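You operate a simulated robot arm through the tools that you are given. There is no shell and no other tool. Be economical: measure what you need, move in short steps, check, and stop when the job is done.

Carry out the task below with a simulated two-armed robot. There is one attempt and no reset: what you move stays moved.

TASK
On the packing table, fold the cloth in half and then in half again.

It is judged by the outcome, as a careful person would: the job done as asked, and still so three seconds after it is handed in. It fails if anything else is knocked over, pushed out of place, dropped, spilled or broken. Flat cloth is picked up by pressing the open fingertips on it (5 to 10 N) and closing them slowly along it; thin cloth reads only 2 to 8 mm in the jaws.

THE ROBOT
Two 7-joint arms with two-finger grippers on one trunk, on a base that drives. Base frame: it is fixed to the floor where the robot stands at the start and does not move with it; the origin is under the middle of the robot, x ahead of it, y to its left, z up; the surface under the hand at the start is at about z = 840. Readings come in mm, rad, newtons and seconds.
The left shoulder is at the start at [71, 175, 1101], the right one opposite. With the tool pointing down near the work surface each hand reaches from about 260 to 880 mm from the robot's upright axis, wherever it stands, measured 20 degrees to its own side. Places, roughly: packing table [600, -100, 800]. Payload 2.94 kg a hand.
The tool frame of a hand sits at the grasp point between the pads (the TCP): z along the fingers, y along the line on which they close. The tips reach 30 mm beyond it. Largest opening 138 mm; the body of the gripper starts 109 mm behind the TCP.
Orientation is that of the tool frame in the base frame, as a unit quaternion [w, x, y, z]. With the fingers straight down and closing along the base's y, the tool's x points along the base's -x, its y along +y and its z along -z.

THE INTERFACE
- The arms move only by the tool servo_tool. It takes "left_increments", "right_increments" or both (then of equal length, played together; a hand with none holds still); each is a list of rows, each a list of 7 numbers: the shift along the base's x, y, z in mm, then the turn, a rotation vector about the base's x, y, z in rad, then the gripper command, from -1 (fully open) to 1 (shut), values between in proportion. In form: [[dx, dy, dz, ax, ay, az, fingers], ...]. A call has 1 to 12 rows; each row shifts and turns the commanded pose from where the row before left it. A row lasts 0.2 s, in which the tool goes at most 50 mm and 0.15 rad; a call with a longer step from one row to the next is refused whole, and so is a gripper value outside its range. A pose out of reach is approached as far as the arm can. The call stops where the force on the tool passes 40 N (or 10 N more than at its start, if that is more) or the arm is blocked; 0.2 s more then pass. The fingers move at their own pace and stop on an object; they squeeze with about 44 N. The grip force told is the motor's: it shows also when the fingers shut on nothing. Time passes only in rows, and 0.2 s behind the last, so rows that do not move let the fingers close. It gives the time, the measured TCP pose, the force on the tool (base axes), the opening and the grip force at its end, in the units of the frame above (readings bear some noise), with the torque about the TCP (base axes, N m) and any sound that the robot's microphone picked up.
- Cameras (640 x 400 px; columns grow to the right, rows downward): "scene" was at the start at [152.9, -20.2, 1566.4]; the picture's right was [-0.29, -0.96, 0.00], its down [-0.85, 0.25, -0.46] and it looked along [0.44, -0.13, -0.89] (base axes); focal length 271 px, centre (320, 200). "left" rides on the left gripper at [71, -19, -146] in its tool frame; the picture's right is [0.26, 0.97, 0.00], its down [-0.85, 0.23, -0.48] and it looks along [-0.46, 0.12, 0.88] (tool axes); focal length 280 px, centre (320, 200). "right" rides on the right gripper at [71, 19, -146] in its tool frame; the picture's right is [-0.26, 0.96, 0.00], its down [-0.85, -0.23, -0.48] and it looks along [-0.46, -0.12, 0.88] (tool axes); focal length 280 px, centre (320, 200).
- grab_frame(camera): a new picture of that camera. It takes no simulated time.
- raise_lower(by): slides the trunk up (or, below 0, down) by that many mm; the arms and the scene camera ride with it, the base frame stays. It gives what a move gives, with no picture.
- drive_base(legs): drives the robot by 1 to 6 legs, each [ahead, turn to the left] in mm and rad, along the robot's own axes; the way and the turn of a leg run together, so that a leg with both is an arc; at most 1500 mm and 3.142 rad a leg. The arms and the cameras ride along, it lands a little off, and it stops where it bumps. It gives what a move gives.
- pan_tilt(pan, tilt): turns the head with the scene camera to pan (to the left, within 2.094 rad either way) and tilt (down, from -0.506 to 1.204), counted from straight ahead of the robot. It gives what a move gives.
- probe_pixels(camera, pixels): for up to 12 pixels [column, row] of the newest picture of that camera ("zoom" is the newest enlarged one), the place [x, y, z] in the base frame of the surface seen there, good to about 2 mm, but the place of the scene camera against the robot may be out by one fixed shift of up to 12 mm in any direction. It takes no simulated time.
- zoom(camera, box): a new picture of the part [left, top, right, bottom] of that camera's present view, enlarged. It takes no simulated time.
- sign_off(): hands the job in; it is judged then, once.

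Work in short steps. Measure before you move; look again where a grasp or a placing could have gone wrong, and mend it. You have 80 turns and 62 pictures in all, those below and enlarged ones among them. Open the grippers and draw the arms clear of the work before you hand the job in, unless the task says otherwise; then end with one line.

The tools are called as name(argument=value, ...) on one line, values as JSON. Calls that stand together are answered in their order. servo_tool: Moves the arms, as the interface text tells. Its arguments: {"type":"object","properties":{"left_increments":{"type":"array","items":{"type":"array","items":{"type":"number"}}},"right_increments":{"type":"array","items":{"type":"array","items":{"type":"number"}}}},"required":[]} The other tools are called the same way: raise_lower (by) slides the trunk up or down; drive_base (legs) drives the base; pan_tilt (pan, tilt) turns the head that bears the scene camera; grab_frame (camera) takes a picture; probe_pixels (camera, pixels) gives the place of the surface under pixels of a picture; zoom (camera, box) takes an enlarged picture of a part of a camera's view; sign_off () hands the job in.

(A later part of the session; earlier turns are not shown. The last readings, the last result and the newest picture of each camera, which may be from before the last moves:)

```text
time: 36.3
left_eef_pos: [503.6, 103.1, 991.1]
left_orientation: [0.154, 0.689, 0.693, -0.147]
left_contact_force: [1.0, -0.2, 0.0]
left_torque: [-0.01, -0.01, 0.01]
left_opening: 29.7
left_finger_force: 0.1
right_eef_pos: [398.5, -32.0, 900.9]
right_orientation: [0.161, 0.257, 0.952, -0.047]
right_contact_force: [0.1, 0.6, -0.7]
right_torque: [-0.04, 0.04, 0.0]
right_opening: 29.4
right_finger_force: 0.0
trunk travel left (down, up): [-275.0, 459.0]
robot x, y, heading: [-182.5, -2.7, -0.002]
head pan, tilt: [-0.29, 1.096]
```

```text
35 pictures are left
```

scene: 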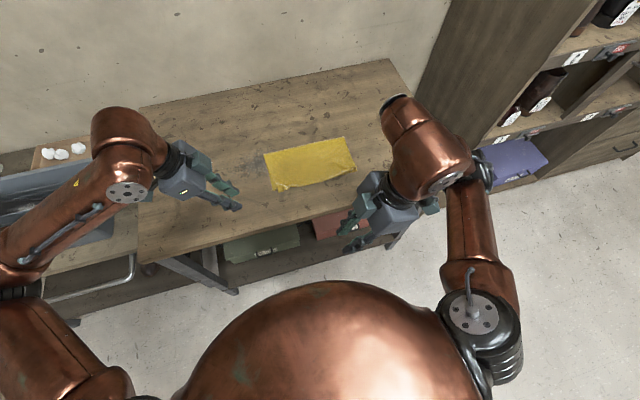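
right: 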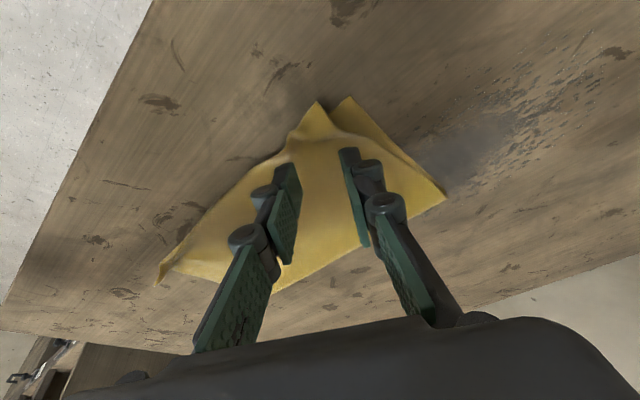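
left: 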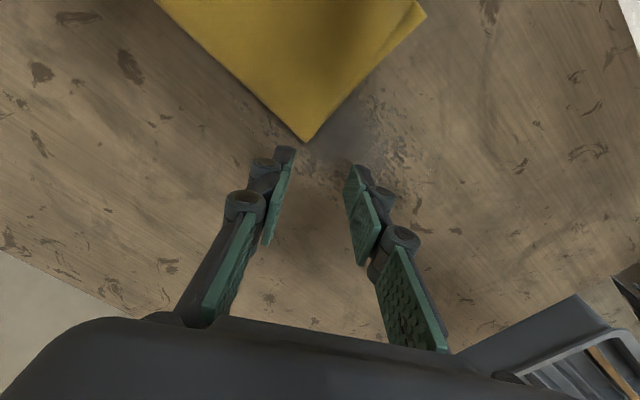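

The right hand is over the near-left corner; I probe its corner points and now bring the left hand over the fold corner.

probe_pixels(camera="right", pixels=[[318, 106], [350, 100], [335, 128], [288, 150], [400, 152], [442, 198], [325, 160]])

servo_tool(left_increments=[[0, -20, -10, 0, 0, 0, 0.57], [-1, -20, -15, 0, 0, 0, 0.57], [-1, -20, -15, 0, 0, 0, 0.57], [-1, -20, -20, 0, 0, 0, 0.57], [-1, -15, -15, 0, 0, 0, 0.57], [0, -13, -15, 0, 0, 0, 0.57]])

grab_frame(camera="left")

zoom(camera="scene", box=[220, 100, 380, 220])

```text
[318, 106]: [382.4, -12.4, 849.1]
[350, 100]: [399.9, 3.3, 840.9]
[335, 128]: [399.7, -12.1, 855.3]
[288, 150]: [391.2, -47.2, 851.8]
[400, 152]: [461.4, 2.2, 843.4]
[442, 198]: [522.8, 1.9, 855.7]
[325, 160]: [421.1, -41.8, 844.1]
```

```text
time: 37.7
left_eef_pos: [500.6, -6.1, 902.1]
left_orientation: [0.153, 0.688, 0.694, -0.148]
left_contact_force: [0.4, -0.3, -0.6]
left_torque: [0.02, 0.0, 0.0]
left_opening: 29.6
left_finger_force: 0.0
right_eef_pos: [399.1, -32.9, 900.8]
right_orientation: [0.161, 0.256, 0.952, -0.047]
right_contact_force: [-0.1, 0.8, 0.4]
right_torque: [0.0, 0.03, 0.01]
right_opening: 29.6
right_finger_force: 0.0
trunk travel left (down, up): [-275.0, 459.0]
robot x, y, heading: [-180.8, 0.5, -0.0]
head pan, tilt: [-0.29, 1.096]
```

```text
34 pictures are left
```

left: 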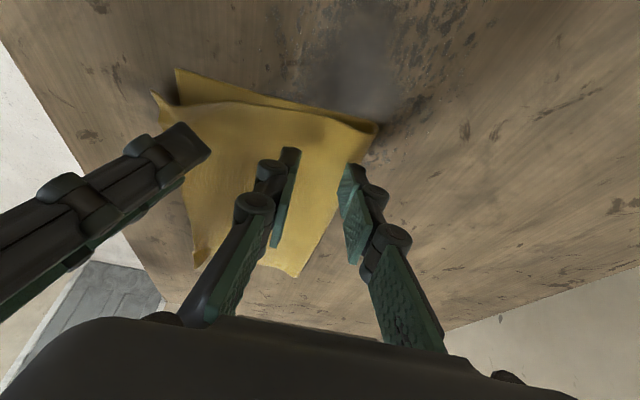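

```text
3.33 times, centred on (300, 160) of scene
```

zoom: 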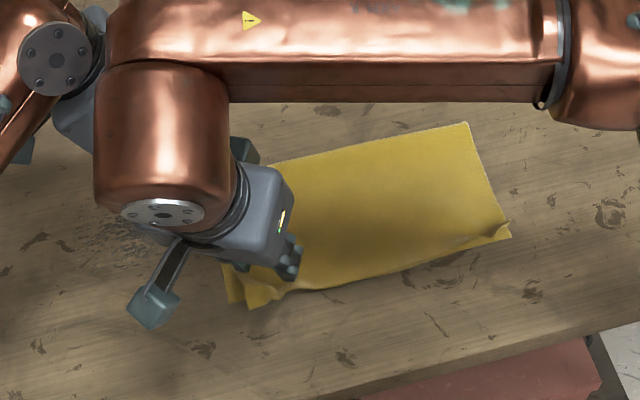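

No collision; both are over their corners. I shift the left 5 mm nearer and lower toward contact in small steps.

servo_tool(left_increments=[[-5, 0, -8, 0, 0, 0, 0.57], [0, 0, -7, 0, 0, 0, 0.57], [0, 0, -4, 0, 0, 0, 0.57], [0, 0, -3, 0, 0, 0, 0.57], [0, 0, -2, 0, 0, 0, 0.57], [0, 0, -2, 0, 0, 0, 0.57]], right_increments=[[0, 0, -8, 0, 0, 0, 0.57], [0, 0, -7, 0, 0, 0, 0.57], [0, 0, -4, 0, 0, 0, 0.57], [0, 0, -3, 0, 0, 0, 0.57], [0, 0, -2, 0, 0, 0, 0.57], [0, 0, -2, 0, 0, 0, 0.57]])

```text
time: 39.1
left_eef_pos: [495.7, -5.8, 876.1]
left_orientation: [0.154, 0.688, 0.694, -0.147]
left_contact_force: [0.5, 0.4, 0.0]
left_torque: [0.01, 0.0, -0.01]
left_opening: 29.8
left_finger_force: 0.1
right_eef_pos: [399.5, -32.6, 874.7]
right_orientation: [0.162, 0.257, 0.952, -0.048]
right_contact_force: [0.6, -0.2, 0.1]
right_torque: [0.04, 0.0, 0.02]
right_opening: 29.6
right_finger_force: 0.1
trunk travel left (down, up): [-275.0, 459.0]
robot x, y, heading: [-182.6, 1.3, -0.001]
head pan, tilt: [-0.29, 1.096]
```

No contact yet; I continue downward by 1 mm steps.

servo_tool(left_increments=[[0, 0, -1, 0, 0, 0, 0.57], [0, 0, -1, 0, 0, 0, 0.57], [0, 0, -1, 0, 0, 0, 0.57]], right_increments=[[0, 0, -1, 0, 0, 0, 0.57], [0, 0, -1, 0, 0, 0, 0.57], [0, 0, -0.5, 0, 0, 0, 0.57]])

```text
time: 39.9
left_eef_pos: [495.2, -6.8, 874.2]
left_orientation: [0.155, 0.689, 0.693, -0.147]
left_contact_force: [-0.7, 0.5, 3.1]
left_torque: [0.0, 0.04, -0.02]
left_opening: 29.3
left_finger_force: 0.1
right_eef_pos: [399.1, -32.0, 874.1]
right_orientation: [0.161, 0.257, 0.952, -0.046]
right_contact_force: [0.5, -1.7, 6.8]
right_torque: [0.1, -0.05, 0.01]
right_opening: 29.5
right_finger_force: 0.1
trunk travel left (down, up): [-275.0, 459.0]
robot x, y, heading: [-180.5, -1.8, 0.001]
head pan, tilt: [-0.29, 1.096]
```

Forces 3 N and 7 N; I press a bit more to catch both layers and close slowly.

servo_tool(left_increments=[[0, 0, -1.2, 0, 0, 0, 0.57], [0, 0, 0, 0, 0, 0, 0.62], [0, 0, 0, 0, 0, 0, 0.67], [0, 0, -0.3, 0, 0, 0, 0.72], [0, 0, 0, 0, 0, 0, 0.77], [0, 0, 0, 0, 0, 0, 0.82], [0, 0, 0, 0, 0, 0, 0.87], [0, 0, 0, 0, 0, 0, 0.92], [0, 0, 0, 0, 0, 0, 0.97], [0, 0, 0, 0, 0, 0, 1], [0, 0, 0, 0, 0, 0, 1], [0, 0, 0, 0, 0, 0, 1]], right_increments=[[0, 0, -0.5, 0, 0, 0, 0.57], [0, 0, 0, 0, 0, 0, 0.62], [0, 0, 0, 0, 0, 0, 0.67], [0, 0, -0.3, 0, 0, 0, 0.72], [0, 0, 0, 0, 0, 0, 0.77], [0, 0, 0, 0, 0, 0, 0.82], [0, 0, 0, 0, 0, 0, 0.87], [0, 0, 0, 0, 0, 0, 0.92], [0, 0, 0, 0, 0, 0, 0.97], [0, 0, 0, 0, 0, 0, 1], [0, 0, 0, 0, 0, 0, 1], [0, 0, 0, 0, 0, 0, 1]])

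grab_frame(camera="left")

grab_frame(camera="right")

```text
time: 42.5
left_eef_pos: [494.9, -4.1, 872.1]
left_orientation: [0.154, 0.689, 0.693, -0.146]
left_contact_force: [-2.4, -0.7, 3.1]
left_torque: [-0.03, 0.06, 0.02]
left_opening: 5.3
left_finger_force: 31.0
right_eef_pos: [397.9, -32.6, 871.3]
right_orientation: [0.162, 0.257, 0.952, -0.046]
right_contact_force: [-1.4, 1.1, 5.5]
right_torque: [0.05, -0.07, 0.01]
right_opening: 0.1
right_finger_force: 30.4
trunk travel left (down, up): [-275.0, 459.0]
robot x, y, heading: [-182.0, -1.5, -0.003]
head pan, tilt: [-0.29, 1.096]
```

```text
32 pictures are left
```

left: 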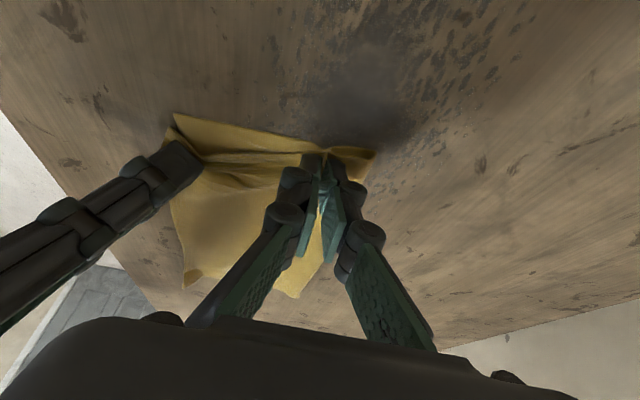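

```text
31 pictures are left
```

right: 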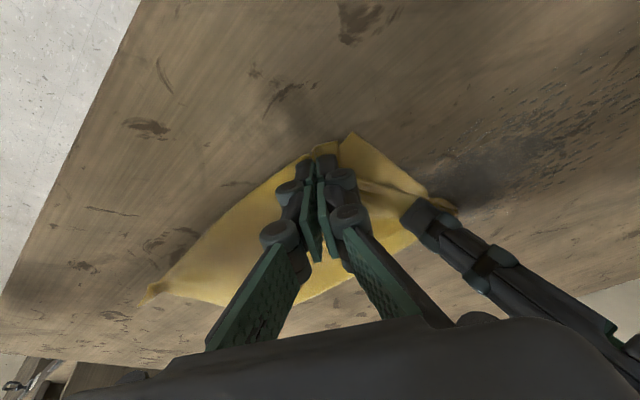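

Left holds 5.3 mm; right reads 0.1. I lift both 25 mm with a slight inward move to test the hold.

servo_tool(left_increments=[[0, -1, 8, 0, 0, 0, 1], [0, -2, 9, 0, 0, 0, 1], [0, -3, 9, 0, 0, 0, 1]], right_increments=[[0, -1, 8, 0, 0, 0, 1], [0, -2, 9, 0, 0, 0, 1], [0, -3, 9, 0, 0, 0, 1]])

grab_frame(camera="right")

grab_frame(camera="left")

```text
time: 43.3
left_eef_pos: [495.7, -11.6, 898.8]
left_orientation: [0.154, 0.689, 0.693, -0.146]
left_contact_force: [0.9, -0.7, -1.5]
left_torque: [0.01, 0.03, -0.02]
left_opening: 7.2
left_finger_force: 39.0
right_eef_pos: [398.8, -38.3, 898.3]
right_orientation: [0.162, 0.256, 0.952, -0.046]
right_contact_force: [0.1, -0.5, 0.3]
right_torque: [0.02, 0.0, 0.01]
right_opening: 5.6
right_finger_force: 30.3
trunk travel left (down, up): [-275.0, 459.0]
robot x, y, heading: [-184.2, -1.2, -0.002]
head pan, tilt: [-0.29, 1.096]
```

```text
30 pictures are left
```

right: 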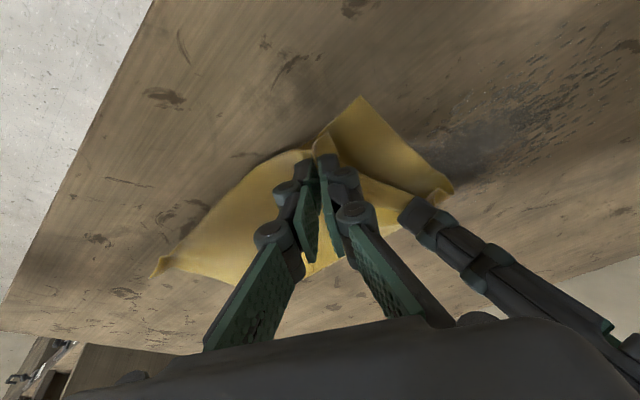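

```text
29 pictures are left
```

left: 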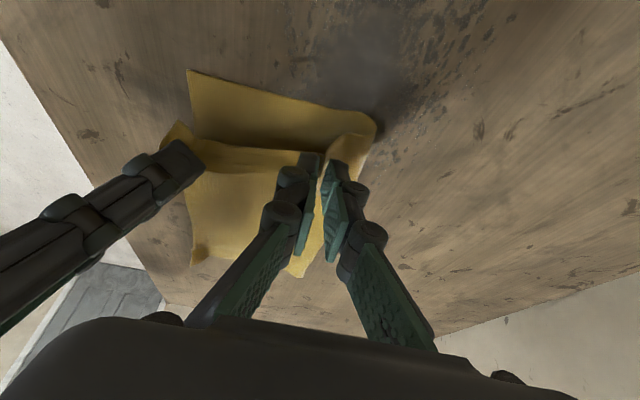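

Only the top layer came up at the near corner; the bottom one's corner stays flat. I lower the right hand again, release, and will re-pinch with the outer finger on the protruding bottom layer and the inner on the top, so both get caught.

servo_tool(left_increments=[[0, 0, -8, 0, 0, 0, 1], [0, 0, -7, 0, 0, 0, 1], [0, 0, 0, 0, 0, 0, 1], [0, 0, 0, 0, 0, 0, 1], [0, 0, 0, 0, 0, 0, 1], [0, 0, 0, 0, 0, 0, 1], [0, 0, 0, 0, 0, 0, 1], [0, 0, 0, 0, 0, 0, 1]], right_increments=[[0, 0, -8, 0, 0, 0, 1], [0, 0, -8, 0, 0, 0, 1], [0, 0, -6, 0, 0, 0, 1], [0, 0, 0, 0, 0, 0, 0.85], [0, 0, 0, 0, 0, 0, 0.7], [0, 0, 0, 0, 0, 0, 0.57], [0, 0, 10, 0, 0, 0, 0.57], [0, 0, 12, 0, 0, 0, 0.57]])

grab_frame(camera="right")

```text
time: 45.1
left_eef_pos: [496.1, -11.2, 882.4]
left_orientation: [0.153, 0.689, 0.693, -0.147]
left_contact_force: [0.8, -0.4, -1.0]
left_torque: [-0.03, 0.02, -0.02]
left_opening: 7.3
left_finger_force: 34.1
right_eef_pos: [399.0, -38.5, 897.7]
right_orientation: [0.161, 0.256, 0.952, -0.047]
right_contact_force: [0.2, -0.5, 0.0]
right_torque: [-0.01, -0.03, -0.01]
right_opening: 29.4
right_finger_force: 0.0
trunk travel left (down, up): [-275.0, 459.0]
robot x, y, heading: [-181.4, 0.1, -0.004]
head pan, tilt: [-0.29, 1.096]
```

```text
28 pictures are left
```

right: 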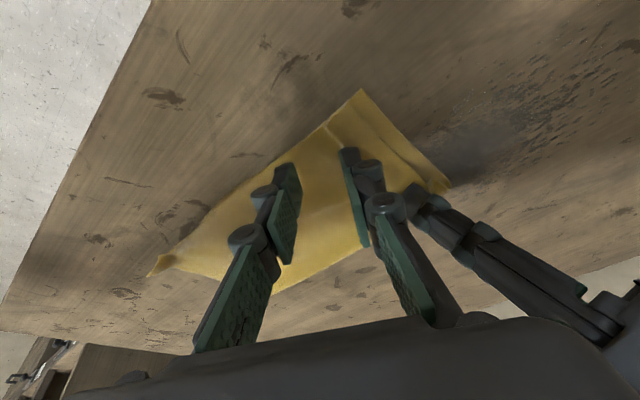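

zoom(camera="right", box=[260, 70, 480, 210])

probe_pixels(camera="right", pixels=[[361, 93], [332, 122], [345, 140], [400, 145], [370, 145], [328, 150], [400, 125]])

```text
2.86 times, centred on (370, 140) of right
```

zoom: 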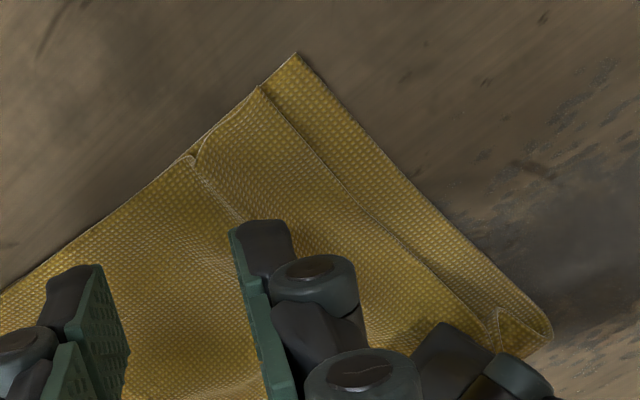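

```text
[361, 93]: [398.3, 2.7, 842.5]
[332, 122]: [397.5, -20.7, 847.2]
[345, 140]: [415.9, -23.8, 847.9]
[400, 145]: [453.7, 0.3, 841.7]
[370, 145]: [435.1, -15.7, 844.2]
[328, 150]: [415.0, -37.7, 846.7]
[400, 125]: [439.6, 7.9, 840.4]
```

Now the bottom layer protrudes ~13 mm along the left edge (corner at (398,3)). I move the right hand to about (407,-19), so the outer finger lands on the bottom strip and the inner on the top layer, and lower.

servo_tool(right_increments=[[4, 10, 0, 0, 0, 0, 0.57], [4, 9.5, -8, 0, 0, 0, 0.57], [0, 0, -8, 0, 0, 0, 0.57], [0, 0, -5, 0, 0, 0, 0.57], [0, 0, -2, 0, 0, 0, 0.57], [0, 0, -1.5, 0, 0, 0, 0.57]])

zoom(camera="right", box=[260, 90, 480, 230])

```text
time: 46.5
left_eef_pos: [495.1, -12.6, 883.3]
left_orientation: [0.154, 0.689, 0.693, -0.146]
left_contact_force: [-0.9, 0.8, 3.5]
left_torque: [0.0, -0.01, 0.04]
left_opening: 3.0
left_finger_force: 37.6
right_eef_pos: [407.6, -18.8, 873.4]
right_orientation: [0.162, 0.257, 0.952, -0.046]
right_contact_force: [0.7, -0.3, 2.7]
right_torque: [0.06, -0.04, -0.02]
right_opening: 29.4
right_finger_force: 0.1
trunk travel left (down, up): [-275.0, 459.0]
robot x, y, heading: [-182.9, -1.1, 0.002]
head pan, tilt: [-0.29, 1.096]
```

```text
2.86 times, centred on (370, 160) of right
```

zoom: 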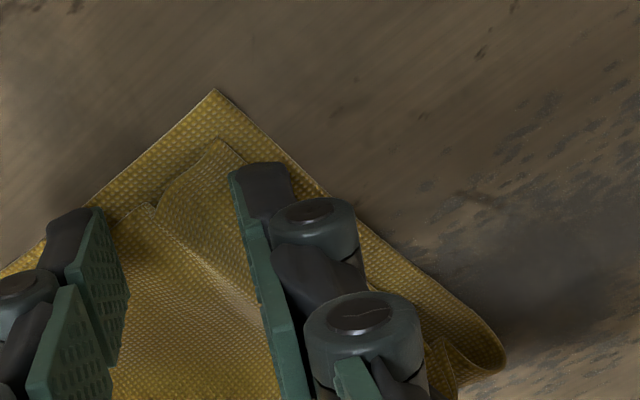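

The outer finger sits on the bottom strip, the inner on the top layer. I press a little more and close slowly.

servo_tool(right_increments=[[0, 0, -1.2, 0, 0, 0, 0.57], [0, 0, -0.3, 0, 0, 0, 0.62], [0, 0, 0, 0, 0, 0, 0.67], [0, 0, 0, 0, 0, 0, 0.72], [0, 0, 0, 0, 0, 0, 0.77], [0, 0, 0, 0, 0, 0, 0.82], [0, 0, 0, 0, 0, 0, 0.87], [0, 0, 0, 0, 0, 0, 0.92], [0, 0, 0, 0, 0, 0, 0.97], [0, 0, 0, 0, 0, 0, 1], [0, 0, 0, 0, 0, 0, 1], [0, 0, 0, 0, 0, 0, 1]])

servo_tool(right_increments=[[0, -1, 8, 0, 0, 0, 1], [0, -2, 9, 0, 0, 0, 1], [0, -2, 9, 0, 0, 0, 1]], left_increments=[[0, -1, 5, 0, 0, 0, 1], [0, -1, 6, 0, 0, 0, 1], [0, -1, 6, 0, 0, 0, 1]])

grab_frame(camera="right")

```text
time: 49.1
left_eef_pos: [495.0, -12.2, 882.8]
left_orientation: [0.153, 0.689, 0.693, -0.146]
left_contact_force: [-1.8, 3.2, 7.9]
left_torque: [-0.05, -0.05, 0.06]
left_opening: 0.2
left_finger_force: 29.0
right_eef_pos: [406.5, -19.9, 871.0]
right_orientation: [0.161, 0.257, 0.952, -0.047]
right_contact_force: [1.9, 1.4, -0.1]
right_torque: [0.01, 0.19, -0.08]
right_opening: 6.2
right_finger_force: 39.4
trunk travel left (down, up): [-275.0, 459.0]
robot x, y, heading: [-177.8, 0.9, -0.003]
head pan, tilt: [-0.29, 1.096]
```

```text
time: 49.9
left_eef_pos: [494.9, -15.0, 899.9]
left_orientation: [0.153, 0.689, 0.693, -0.146]
left_contact_force: [-2.7, -1.5, 0.2]
left_torque: [0.07, -0.3, 0.15]
left_opening: 0.5
left_finger_force: 24.8
right_eef_pos: [407.6, -24.7, 899.0]
right_orientation: [0.161, 0.256, 0.952, -0.047]
right_contact_force: [0.8, -0.5, 0.1]
right_torque: [0.0, -0.11, 0.0]
right_opening: 4.1
right_finger_force: 30.7
trunk travel left (down, up): [-275.0, 459.0]
robot x, y, heading: [-181.3, 1.0, 0.0]
head pan, tilt: [-0.29, 1.096]
```

```text
25 pictures are left
```

right: 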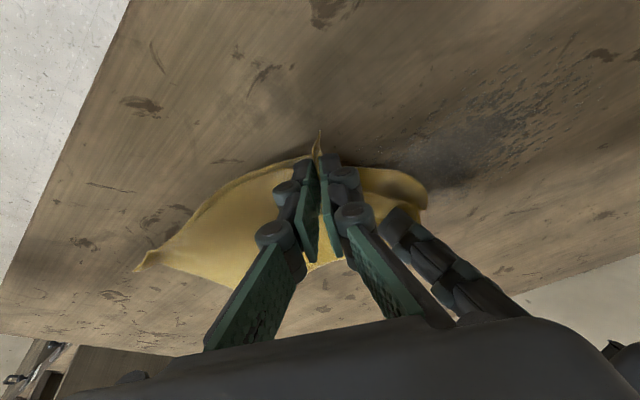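

The right hand now lifts both layers. I check the left hand's hold.

grab_frame(camera="left")

```text
24 pictures are left
```

left: 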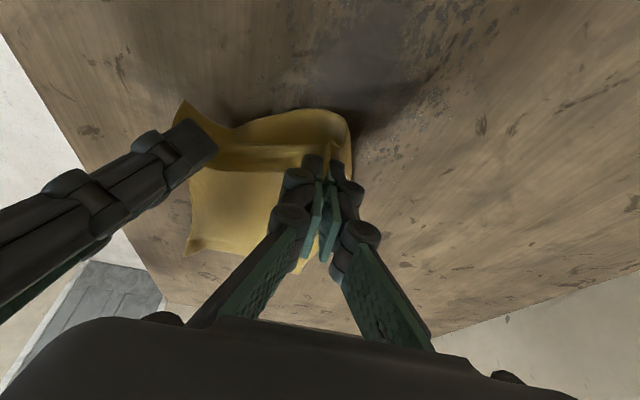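

Both hands hold both layers. I run the first half of the arc toward -y over the fold line y≈-132.

servo_tool(left_increments=[[0, -5.1, 12.4, 0, 0, 0, 1], [0, -7, 11.7, 0, 0, 0, 1], [0, -8.8, 10.9, 0, 0, 0, 1], [0, -10.4, 9.8, 0, 0, 0, 1], [0, -11.9, 8.6, 0, 0, 0, 1], [0, -13.2, 7.3, 0, 0, 0, 1], [0, -14.2, 5.8, 0, 0, 0, 1], [0, -15, 4.2, 0, 0, 0, 1], [0, -15.5, 2.6, 0, 0, 0, 1], [0, -15.8, 0.9, 0, 0, 0, 1]], right_increments=[[0, -4.7, 12.4, 0, 0, 0, 1], [0, -6.4, 11.7, 0, 0, 0, 1], [0, -8.1, 10.9, 0, 0, 0, 1], [0, -9.6, 9.8, 0, 0, 0, 1], [0, -10.9, 8.6, 0, 0, 0, 1], [0, -12.1, 7.3, 0, 0, 0, 1], [0, -13, 5.8, 0, 0, 0, 1], [0, -13.8, 4.2, 0, 0, 0, 1], [0, -14.2, 2.6, 0, 0, 0, 1], [0, -14.5, 0.9, 0, 0, 0, 1]])

grab_frame(camera="scene")

grab_frame(camera="right")

```text
time: 52.1
left_eef_pos: [495.0, -134.1, 973.7]
left_orientation: [0.152, 0.689, 0.693, -0.147]
left_contact_force: [-0.7, -1.1, 0.8]
left_torque: [0.01, -0.03, 0.04]
left_opening: 5.3
left_finger_force: 29.7
right_eef_pos: [406.5, -131.7, 970.9]
right_orientation: [0.161, 0.257, 0.952, -0.046]
right_contact_force: [-1.6, 1.1, 2.9]
right_torque: [0.04, -0.02, 0.01]
right_opening: 3.2
right_finger_force: 37.1
trunk travel left (down, up): [-275.0, 459.0]
robot x, y, heading: [-178.2, 1.7, 0.001]
head pan, tilt: [-0.29, 1.096]
```

```text
23 pictures are left
```

scene: 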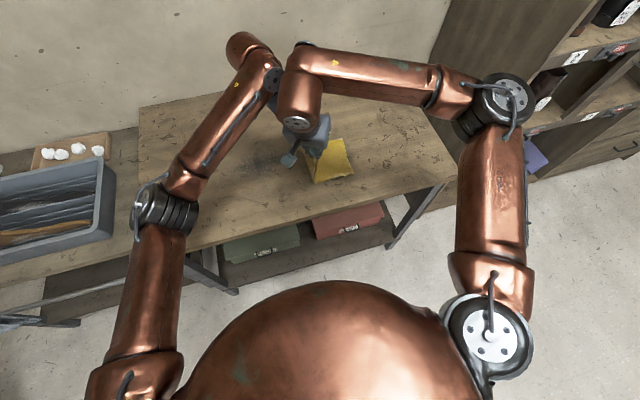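

```text
22 pictures are left
```

right: 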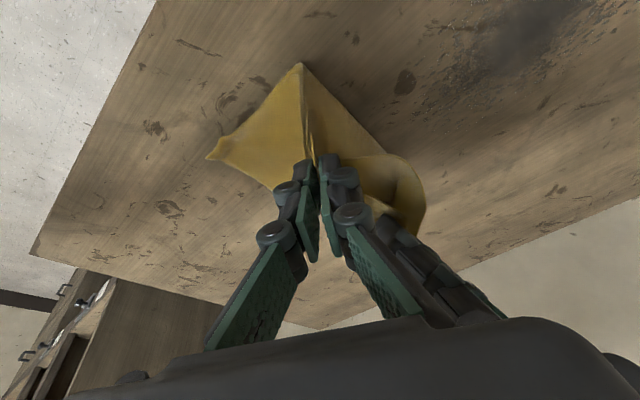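

Clean so far. I continue through the second half of the arc down to z≈900.

servo_tool(left_increments=[[0, -15.8, -0.9, 0, 0, 0, 1], [0, -15.5, -2.6, 0, 0, 0, 1], [0, -15, -4.2, 0, 0, 0, 1], [0, -14.2, -5.8, 0, 0, 0, 1], [0, -13.2, -7.3, 0, 0, 0, 1], [0, -11.9, -8.6, 0, 0, 0, 1], [0, -10.4, -9.8, 0, 0, 0, 1], [0, -8.8, -10.9, 0, 0, 0, 1], [0, -7, -11.7, 0, 0, 0, 1]], right_increments=[[0, -14.5, -0.9, 0, 0, 0, 1], [0, -14.2, -2.6, 0, 0, 0, 1], [0, -13.8, -4.2, 0, 0, 0, 1], [0, -13, -5.8, 0, 0, 0, 1], [0, -12.1, -7.3, 0, 0, 0, 1], [0, -10.9, -8.6, 0, 0, 0, 1], [0, -9.6, -9.8, 0, 0, 0, 1], [-2, -8.1, -10.9, 0, 0, 0, 1], [-2, -6.4, -11.7, 0, 0, 0, 1]])

grab_frame(camera="right")

grab_frame(camera="left")

```text
time: 54.1
left_eef_pos: [494.1, -244.5, 911.6]
left_orientation: [0.153, 0.689, 0.693, -0.146]
left_contact_force: [-1.2, -1.1, -1.0]
left_torque: [0.01, 0.06, -0.02]
left_opening: 3.1
left_finger_force: 30.1
right_eef_pos: [403.2, -235.1, 910.3]
right_orientation: [0.162, 0.258, 0.951, -0.047]
right_contact_force: [1.2, -1.1, 0.1]
right_torque: [-0.02, -0.02, 0.02]
right_opening: 4.7
right_finger_force: 40.0
trunk travel left (down, up): [-275.0, 459.0]
robot x, y, heading: [-185.0, 2.0, -0.002]
head pan, tilt: [-0.29, 1.096]
```

```text
21 pictures are left
```

right: 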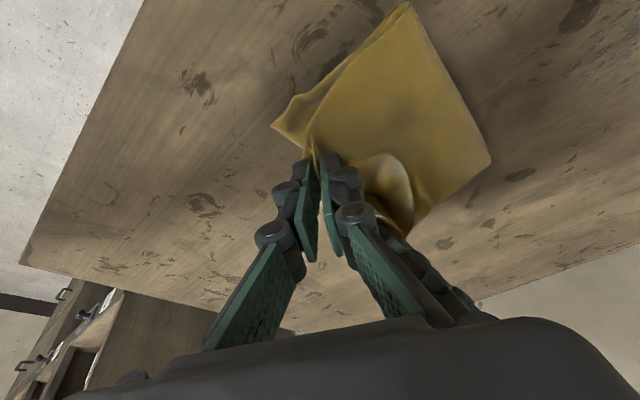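

```text
20 pictures are left
```

left: 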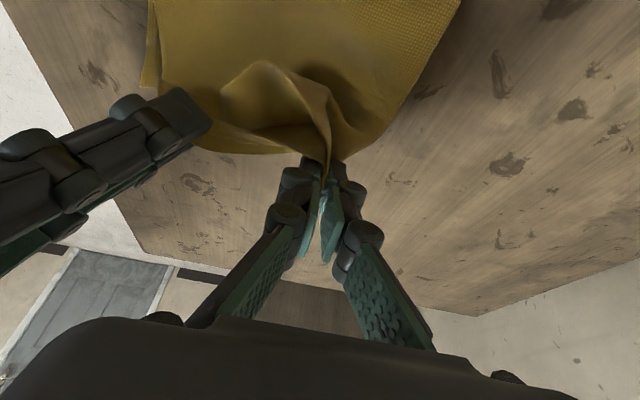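

Nearly there; the cloth bulges between the hands because the pinches gathered it. I probe the underlying right edge and the held edge before placing.

probe_pixels(camera="right", pixels=[[276, 125], [308, 148], [405, 8], [488, 160], [385, 175]])

probe_pixels(camera="left", pixels=[[380, 140], [240, 152], [455, 5], [155, 85], [265, 70], [330, 175]])

```text
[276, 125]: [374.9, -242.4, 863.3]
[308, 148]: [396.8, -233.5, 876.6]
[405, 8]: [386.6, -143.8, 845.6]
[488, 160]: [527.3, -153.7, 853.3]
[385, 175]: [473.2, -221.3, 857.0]
```

```text
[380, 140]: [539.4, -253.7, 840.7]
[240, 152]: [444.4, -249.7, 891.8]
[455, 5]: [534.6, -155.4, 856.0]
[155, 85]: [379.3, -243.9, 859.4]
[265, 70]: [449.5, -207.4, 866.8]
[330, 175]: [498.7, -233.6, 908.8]
```

I finish the arc: another ~14–16 mm in -y, down to contact height, with a slight x correction and spread.

servo_tool(left_increments=[[3, -5, -9, 0, 0, 0, 1], [3, -5, -9, 0, 0, 0, 1], [3, -4, -9, 0, 0, 0, 1], [1, -2, -6, 0, 0, 0, 1], [0, 0, -1, 0, 0, 0, 1]], right_increments=[[2, -6, -9, 0, 0, 0, 1], [1, -6, -9, 0, 0, 0, 1], [1, -4, -9, 0, 0, 0, 1], [0, -3, -6, 0, 0, 0, 1], [0, 0, -1, 0, 0, 0, 1]])

grab_frame(camera="right")

grab_frame(camera="left")

```text
time: 55.3
left_eef_pos: [506.2, -259.2, 877.4]
left_orientation: [0.154, 0.689, 0.693, -0.147]
left_contact_force: [-2.1, 0.2, 1.0]
left_torque: [0.0, 0.07, 0.01]
left_opening: 5.1
left_finger_force: 29.5
right_eef_pos: [407.5, -252.9, 876.8]
right_orientation: [0.162, 0.256, 0.952, -0.046]
right_contact_force: [1.7, 0.0, 2.1]
right_torque: [0.17, -0.24, 0.12]
right_opening: 0.6
right_finger_force: 26.7
trunk travel left (down, up): [-275.0, 459.0]
robot x, y, heading: [-183.3, 1.8, 0.0]
head pan, tilt: [-0.29, 1.096]
```

```text
19 pictures are left
```

right: 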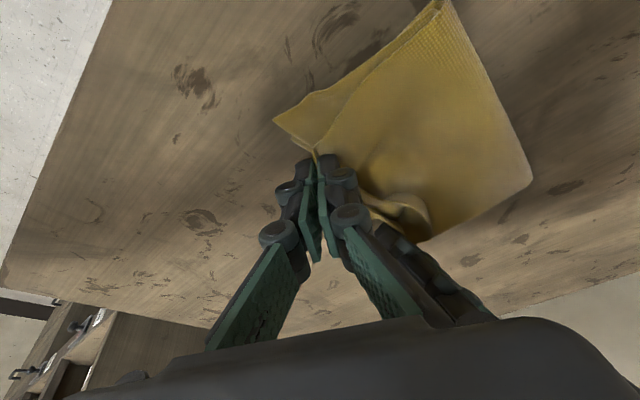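

```text
18 pictures are left
```

left: 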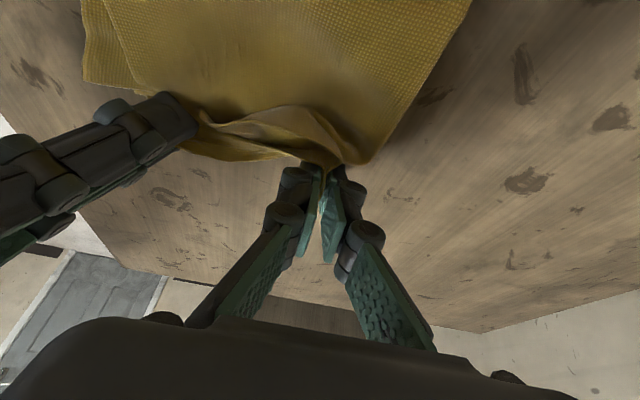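

Placed near the right edge. I open slowly and rise straight up.

servo_tool(left_increments=[[0, 0, 0, 0, 0, 0, 0.9], [0, 0, 0, 0, 0, 0, 0.8], [0, 0, 0, 0, 0, 0, 0.7], [0, 0, 0, 0, 0, 0, 0.57], [0, 0, 0, 0, 0, 0, 0.57], [0, 0, 10, 0, 0, 0, 0.57], [0, 5, 25, 0, 0, 0, 0.57], [0, 10, 35, 0, 0, 0, 0.57], [0, 10, 35, 0, 0, 0, 0.57]], right_increments=[[0, 0, 0, 0, 0, 0, 0.9], [0, 0, 0, 0, 0, 0, 0.8], [0, 0, 0, 0, 0, 0, 0.7], [0, 0, 0, 0, 0, 0, 0.57], [0, 0, 0, 0, 0, 0, 0.57], [0, 0, 10, 0, 0, 0, 0.57], [0, 0, 25, 0, 0, 0, 0.57], [0, 0, 35, 0, 0, 0, 0.57], [0, 0, 35, 0, 0, 0, 0.57]])

servo_tool(left_increments=[[0, 20, 20, 0, 0, 0, 0.57], [0, 30, 10, 0, 0, 0, 0.57], [0, 40, 0, 0, 0, 0, 0.57], [0, 40, 0, 0, 0, 0, 0.57], [0, 40, 0, 0, 0, 0, 0.57], [0, 40, 0, 0, 0, 0, 0.57], [0, 40, 0, 0, 0, 0, 0.57]], right_increments=[[-10, -20, 20, 0, 0, 0, 0.57], [-10, -30, 10, 0, 0, 0, 0.57], [-10, -30, 0, 0, 0, 0, 0.57], [-10, -30, 0, 0, 0, 0, 0.57], [0, 0, 0, 0, 0, 0, 0.57], [0, 0, 0, 0, 0, 0, 0.57], [0, 0, 0, 0, 0, 0, 0.57]])

grab_frame(camera="scene")

zoom(camera="scene", box=[270, 110, 390, 210])

```text
time: 57.3
left_eef_pos: [505.3, -234.5, 984.4]
left_orientation: [0.154, 0.689, 0.693, -0.146]
left_contact_force: [0.7, 0.2, -0.4]
left_torque: [0.0, -0.03, 0.0]
left_opening: 29.7
left_finger_force: 0.1
right_eef_pos: [406.8, -253.4, 980.9]
right_orientation: [0.16, 0.257, 0.952, -0.048]
right_contact_force: [-0.1, -0.3, 0.0]
right_torque: [0.0, -0.02, 0.01]
right_opening: 29.8
right_finger_force: 0.0
trunk travel left (down, up): [-275.0, 459.0]
robot x, y, heading: [-178.6, 1.0, 0.003]
head pan, tilt: [-0.29, 1.096]
```

```text
time: 58.9
left_eef_pos: [504.8, 16.6, 1013.4]
left_orientation: [0.154, 0.689, 0.693, -0.147]
left_contact_force: [-0.7, 0.0, 0.6]
left_torque: [-0.08, 0.0, -0.03]
left_opening: 29.9
left_finger_force: 0.1
right_eef_pos: [367.9, -362.1, 1011.7]
right_orientation: [0.16, 0.257, 0.952, -0.047]
right_contact_force: [0.3, -0.1, -0.1]
right_torque: [-0.08, 0.0, -0.02]
right_opening: 29.6
right_finger_force: 0.0
trunk travel left (down, up): [-275.0, 459.0]
robot x, y, heading: [-183.7, 3.1, 0.002]
head pan, tilt: [-0.29, 1.096]
```

```text
17 pictures are left
```

scene: 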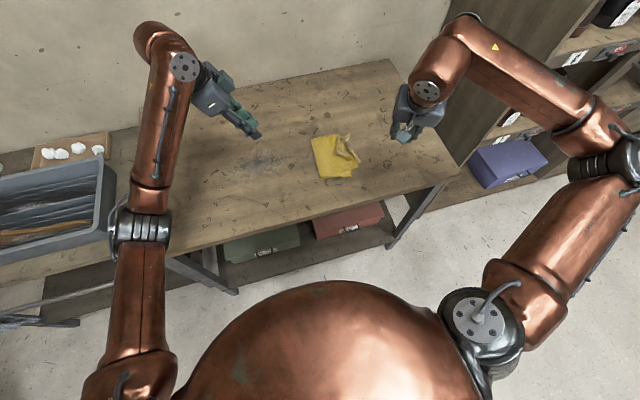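

```text
4.00 times, centred on (330, 160) of scene
```

zoom: 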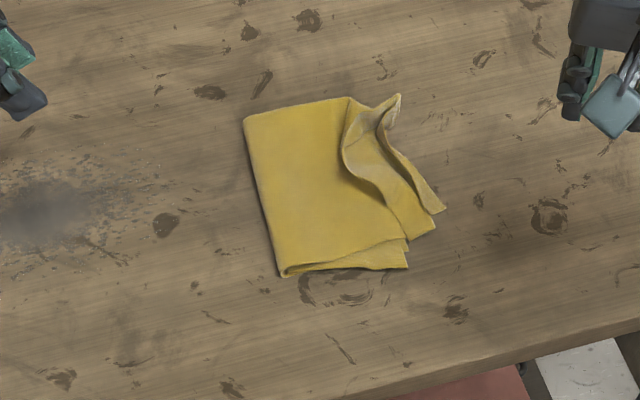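

The quarter shape is there, but the far-right corner is curled up. I probe heights around the curl.

probe_pixels(camera="zoom", pixels=[[247, 120], [345, 100], [397, 98], [345, 160], [385, 200], [405, 232], [443, 210], [406, 265], [283, 272], [370, 160], [400, 175], [320, 190]])

grab_frame(camera="right")

```text
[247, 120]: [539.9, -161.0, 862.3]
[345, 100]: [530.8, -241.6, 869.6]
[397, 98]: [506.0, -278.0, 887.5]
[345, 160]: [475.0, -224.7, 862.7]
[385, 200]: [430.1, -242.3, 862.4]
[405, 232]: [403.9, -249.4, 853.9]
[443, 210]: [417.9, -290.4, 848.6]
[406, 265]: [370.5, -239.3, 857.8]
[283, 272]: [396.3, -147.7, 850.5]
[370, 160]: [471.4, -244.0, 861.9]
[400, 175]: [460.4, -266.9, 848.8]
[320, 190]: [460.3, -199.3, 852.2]
```

```text
15 pictures are left
```

right: 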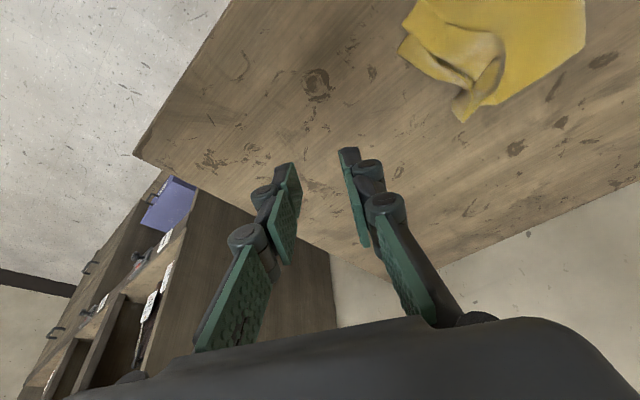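

I need a closer view of the curl; I bring the left hand's camera near at safe height.

servo_tool(left_increments=[[-5, -30, 10, 0, 0, 0, 0.57], [-5, -30, 10, 0, 0, 0, 0.57], [-5, -30, 0, 0, 0, 0, 0.57], [-5, -30, 0, 0, 0, 0, 0.57], [-5, -30, 0, 0, 0, 0, 0.57]])

zoom(camera="left", box=[100, 0, 540, 280])

```text
time: 60.1
left_eef_pos: [478.9, -136.2, 1031.5]
left_orientation: [0.153, 0.688, 0.694, -0.146]
left_contact_force: [-0.6, -0.6, 0.4]
left_torque: [0.03, -0.02, -0.02]
left_opening: 29.6
left_finger_force: 0.0
right_eef_pos: [368.8, -363.9, 1010.2]
right_orientation: [0.161, 0.257, 0.952, -0.046]
right_contact_force: [0.1, 0.4, 0.0]
right_torque: [0.04, 0.01, 0.03]
right_opening: 29.4
right_finger_force: 0.1
trunk travel left (down, up): [-275.0, 459.0]
robot x, y, heading: [-180.8, 1.6, 0.001]
head pan, tilt: [-0.29, 1.096]
```

```text
1.43 times, centred on (320, 140) of left
```

zoom: 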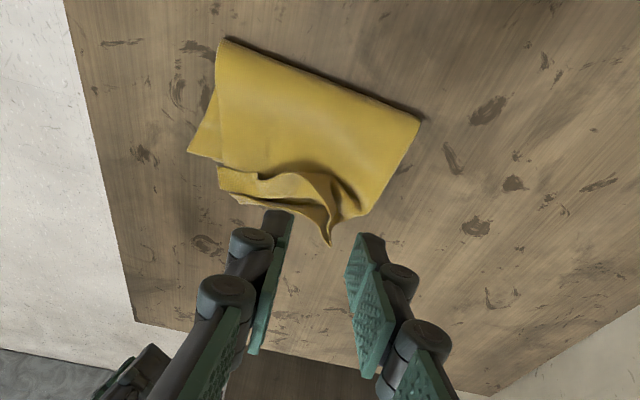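

I enlarge the curl itself to understand which layers stick up.

zoom(camera="left", box=[220, 80, 380, 182])

zoom(camera="scene", box=[310, 120, 366, 190])

```text
3.92 times, centred on (300, 131) of left
```

zoom: 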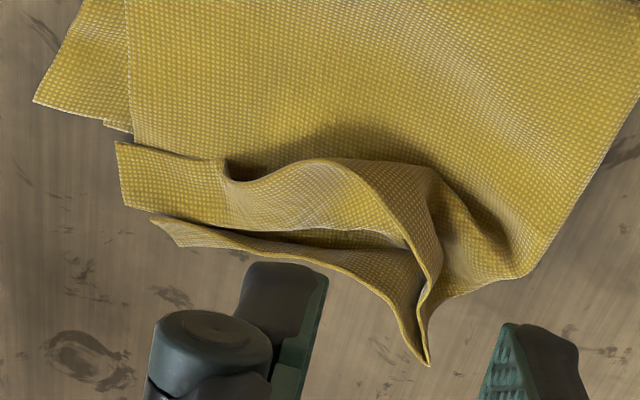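

```text
5.71 times, centred on (338, 155) of scene
```

zoom: 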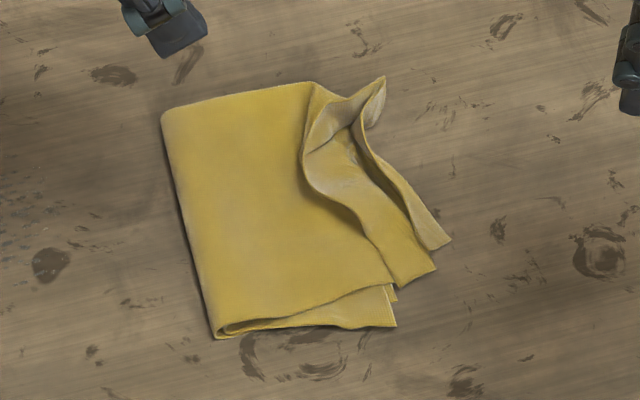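

The edge seems bunched between the two pinched places (standing ridge and tip). I probe it with the left camera, which is free of the scene camera's offset.

probe_pixels(camera="left", pixels=[[327, 171], [327, 160], [328, 147], [249, 123], [259, 137], [290, 140], [302, 121], [300, 135], [229, 105], [351, 148], [285, 125], [310, 100]])

```text
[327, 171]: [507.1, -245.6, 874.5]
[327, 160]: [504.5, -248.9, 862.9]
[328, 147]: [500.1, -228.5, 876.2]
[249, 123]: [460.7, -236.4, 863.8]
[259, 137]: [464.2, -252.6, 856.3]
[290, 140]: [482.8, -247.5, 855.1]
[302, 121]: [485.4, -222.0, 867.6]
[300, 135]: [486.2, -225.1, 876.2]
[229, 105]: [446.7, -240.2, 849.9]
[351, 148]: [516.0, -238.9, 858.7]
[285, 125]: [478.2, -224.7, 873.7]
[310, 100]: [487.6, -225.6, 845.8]
```

Those pixels referred to an older frame; I take a fresh left picture and probe again.

grab_frame(camera="left")

probe_pixels(camera="left", pixels=[[327, 171], [327, 160], [328, 147], [249, 123], [259, 137], [290, 140], [302, 121], [300, 135], [229, 105], [351, 148], [285, 125], [310, 100]])

```text
11 pictures are left
```

left: 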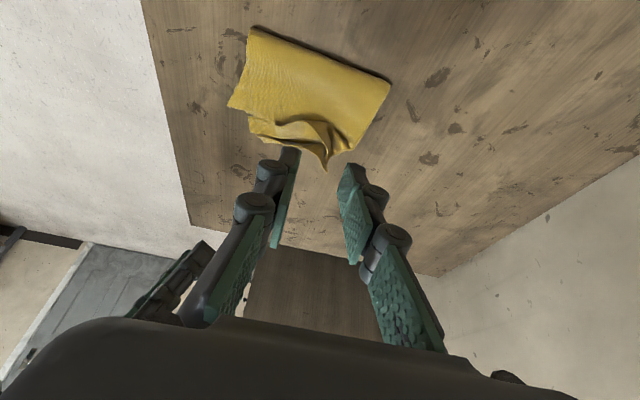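

```text
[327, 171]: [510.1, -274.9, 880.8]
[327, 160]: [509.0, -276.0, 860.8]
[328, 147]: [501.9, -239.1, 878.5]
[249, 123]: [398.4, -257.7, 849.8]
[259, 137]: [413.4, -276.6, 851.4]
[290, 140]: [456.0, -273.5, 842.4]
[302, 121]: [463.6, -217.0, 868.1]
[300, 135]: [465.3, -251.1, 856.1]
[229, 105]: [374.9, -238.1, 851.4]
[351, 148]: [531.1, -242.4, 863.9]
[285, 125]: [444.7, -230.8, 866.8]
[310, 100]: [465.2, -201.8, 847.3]
```

Reading: the moved pair's edge is bunched in x: near corner at (398,-258), fold tip standing at (510,-275,881), ridge between. I'll anchor the near corner with the right fingertips and pinch the tip with the left, then stretch it toward +x.

servo_tool(left_increments=[[5, -25, -15, 0, 0, 0, 0.42], [5, -25, -20, 0, 0, 0, 0.42], [5, -25, -20, 0, 0, 0, 0.42], [5, -25, -20, 0, 0, 0, 0.42], [5, -27, -20, 0, 0, 0, 0.42], [5, 0, -15, 0, 0, 0, 0.42], [0, 0, -12, 0, 0, 0, 0.42]], right_increments=[[8, 20, -10, 0, 0, 0, 1], [8, 20, -10, 0, 0, 0, 1], [9, 20, -15, 0, 0, 0, 1], [9, 20, -20, 0, 0, 0, 1], [10, 21, -20, 0, 0, 0, 1], [0, 0, -25, 0, 0, 0, 1], [0, 0, -20, 0, 0, 0, 1]])

grab_frame(camera="left")

```text
time: 61.7
left_eef_pos: [510.0, -262.9, 909.6]
left_orientation: [0.153, 0.689, 0.693, -0.147]
left_contact_force: [0.6, -0.1, 0.3]
left_torque: [0.03, 0.0, 0.02]
left_opening: 40.0
left_finger_force: 0.0
right_eef_pos: [411.4, -262.6, 889.8]
right_orientation: [0.161, 0.258, 0.952, -0.046]
right_contact_force: [0.2, 0.3, -0.4]
right_torque: [0.01, 0.01, -0.02]
right_opening: 0.1
right_finger_force: 28.7
trunk travel left (down, up): [-275.0, 459.0]
robot x, y, heading: [-177.5, 1.0, 0.001]
head pan, tilt: [-0.29, 1.096]
```

```text
10 pictures are left
```

left: 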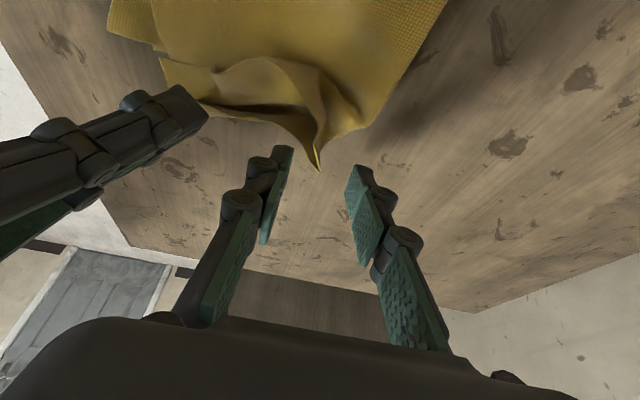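

The tip is right between the left fingers. I lower the left and let the right press lightly, then close the left.

servo_tool(left_increments=[[0, 2, -9, 0, 0, 0, 0.42], [0, 2, -9, 0, 0, 0, 0.42], [0, 0, -8, 0, 0, 0, 0.42], [0, 0, 0, 0, 0, 0, 0.6], [0, 0, 0, 0, 0, 0, 0.8], [0, 0, 0, 0, 0, 0, 1], [0, 0, 0, 0, 0, 0, 1], [0, 0, 0, 0, 0, 0, 1]], right_increments=[[0, 0, -5, 0, 0, 0, 1], [0, 0, -4, 0, 0, 0, 1], [0, 0, -3, 0, 0, 0, 1], [0, 0, -1, 0, 0, 0, 1], [0, 0, -1, 0, 0, 0, 1], [0, 0, 0, 0, 0, 0, 1], [0, 0, 0, 0, 0, 0, 1], [0, 0, 0, 0, 0, 0, 1]])

```text
time: 63.5
left_eef_pos: [510.8, -258.4, 885.3]
left_orientation: [0.153, 0.689, 0.693, -0.146]
left_contact_force: [0.0, 1.3, -0.1]
left_torque: [-0.02, -0.09, 0.03]
left_opening: 0.9
left_finger_force: 25.2
right_eef_pos: [411.9, -261.2, 877.3]
right_orientation: [0.161, 0.256, 0.952, -0.046]
right_contact_force: [-0.4, -0.5, 0.1]
right_torque: [0.01, -0.03, -0.03]
right_opening: 0.0
right_finger_force: 28.0
trunk travel left (down, up): [-275.0, 459.0]
robot x, y, heading: [-180.4, 1.2, 0.002]
head pan, tilt: [-0.29, 1.096]
```

Left holds something (0.9 mm). I press the right to a few newtons and pull the left 18 mm toward +x while lowering.

servo_tool(left_increments=[[0, 0, 0, 0, 0, 0, 1], [0, 0, 0, 0, 0, 0, 1], [0, 0, 0, 0, 0, 0, 1], [4, 0, 0, 0, 0, 0, 1], [4, 0, -1, 0, 0, 0, 1], [5, 0, -2, 0, 0, 0, 1], [5, 0, -2, 0, 0, 0, 1], [2, 0, -2, 0, 0, 0, 1]], right_increments=[[0, 0, -1, 0, 0, 0, 1], [0, 0, -1, 0, 0, 0, 1], [0, 0, -1, 0, 0, 0, 1], [0, 0, 0, 0, 0, 0, 1], [0, 0, 0, 0, 0, 0, 1], [0, 0, 0, 0, 0, 0, 1], [0, 0, 0, 0, 0, 0, 1], [0, 0, 0, 0, 0, 0, 1]])

grab_frame(camera="left")

```text
time: 65.3
left_eef_pos: [531.2, -258.1, 878.0]
left_orientation: [0.153, 0.689, 0.693, -0.146]
left_contact_force: [-0.5, 2.1, 5.8]
left_torque: [0.02, -0.09, 0.03]
left_opening: 1.0
left_finger_force: 31.3
right_eef_pos: [410.8, -262.6, 875.0]
right_orientation: [0.161, 0.257, 0.952, -0.047]
right_contact_force: [-0.1, 0.3, -0.1]
right_torque: [0.01, 0.0, -0.03]
right_opening: 0.0
right_finger_force: 28.5
trunk travel left (down, up): [-275.0, 459.0]
robot x, y, heading: [-179.1, -0.9, 0.005]
head pan, tilt: [-0.29, 1.096]
```

```text
9 pictures are left
```

left: 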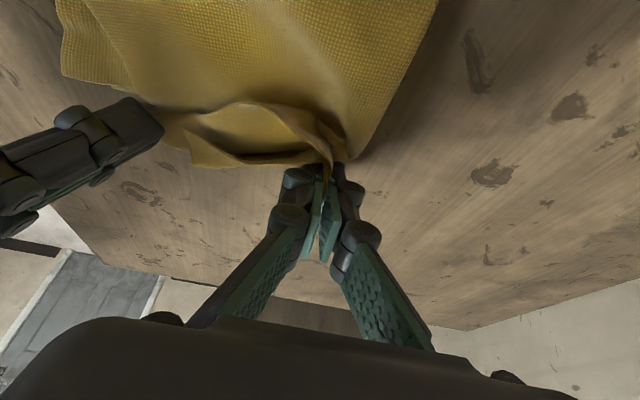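

The edge is straighter. I press the right down to real contact, pull the left another 6 mm, then release and lift the left.

servo_tool(left_increments=[[0, 0, 0, 0, 0, 0, 1], [0, 0, 0, 0, 0, 0, 1], [0, 0, 0, 0, 0, 0, 1], [3, -2, 0, 0, 0, 0, 1], [3, -2, 0, 0, 0, 0, 1], [0, 0, 0, 0, 0, 0, 0.85], [0, 0, 0, 0, 0, 0, 0.7], [0, 0, 0, 0, 0, 0, 0.6], [0, 0, 10, 0, 0, 0, 0.6], [0, 0, 20, 0, 0, 0, 0.6], [0, 0, 20, 0, 0, 0, 0.6]], right_increments=[[0, 0, -1.5, 0, 0, 0, 1], [0, 0, -1, 0, 0, 0, 1], [0, 0, -1, 0, 0, 0, 1], [0, 0, 0, 0, 0, 0, 1], [0, 0, 0, 0, 0, 0, 1], [0, 0, 0, 0, 0, 0, 1], [0, 0, 0, 0, 0, 0, 1], [0, 0, 0, 0, 0, 0, 1], [0, 0, 5, 0, 0, 0, 1], [0, 0, 20, 0, 0, 0, 1], [0, 0, 20, 0, 0, 0, 1]])

grab_frame(camera="left")

```text
time: 67.7
left_eef_pos: [535.7, -261.4, 928.6]
left_orientation: [0.155, 0.689, 0.693, -0.146]
left_contact_force: [-0.2, -0.3, -0.1]
left_torque: [-0.03, -0.02, 0.01]
left_opening: 27.7
left_finger_force: 0.0
right_eef_pos: [411.8, -263.1, 916.5]
right_orientation: [0.161, 0.258, 0.952, -0.048]
right_contact_force: [-1.0, -0.2, 0.6]
right_torque: [0.0, 0.01, 0.01]
right_opening: 0.1
right_finger_force: 28.3
trunk travel left (down, up): [-275.0, 459.0]
robot x, y, heading: [-178.5, -1.1, -0.007]
head pan, tilt: [-0.29, 1.096]
```

```text
8 pictures are left
```

left: 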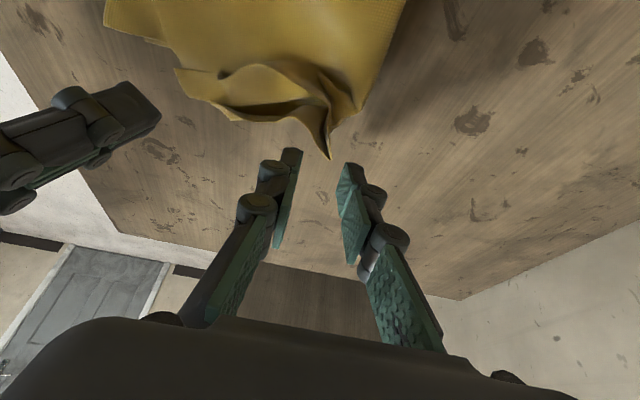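

The tip is further out but still stands with a bulge. I probe it to press and stroke it flat.

probe_pixels(camera="left", pixels=[[329, 152], [326, 125], [328, 100], [265, 70], [250, 95], [300, 100], [245, 118], [185, 78], [350, 108], [280, 50], [125, 30]])

```text
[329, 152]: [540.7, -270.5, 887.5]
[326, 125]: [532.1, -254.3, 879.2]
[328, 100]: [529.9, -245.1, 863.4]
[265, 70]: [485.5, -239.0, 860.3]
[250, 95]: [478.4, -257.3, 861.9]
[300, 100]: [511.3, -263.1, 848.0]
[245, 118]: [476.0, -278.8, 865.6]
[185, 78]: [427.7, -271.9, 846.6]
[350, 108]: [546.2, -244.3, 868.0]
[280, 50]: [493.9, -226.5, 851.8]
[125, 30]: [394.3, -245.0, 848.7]
```

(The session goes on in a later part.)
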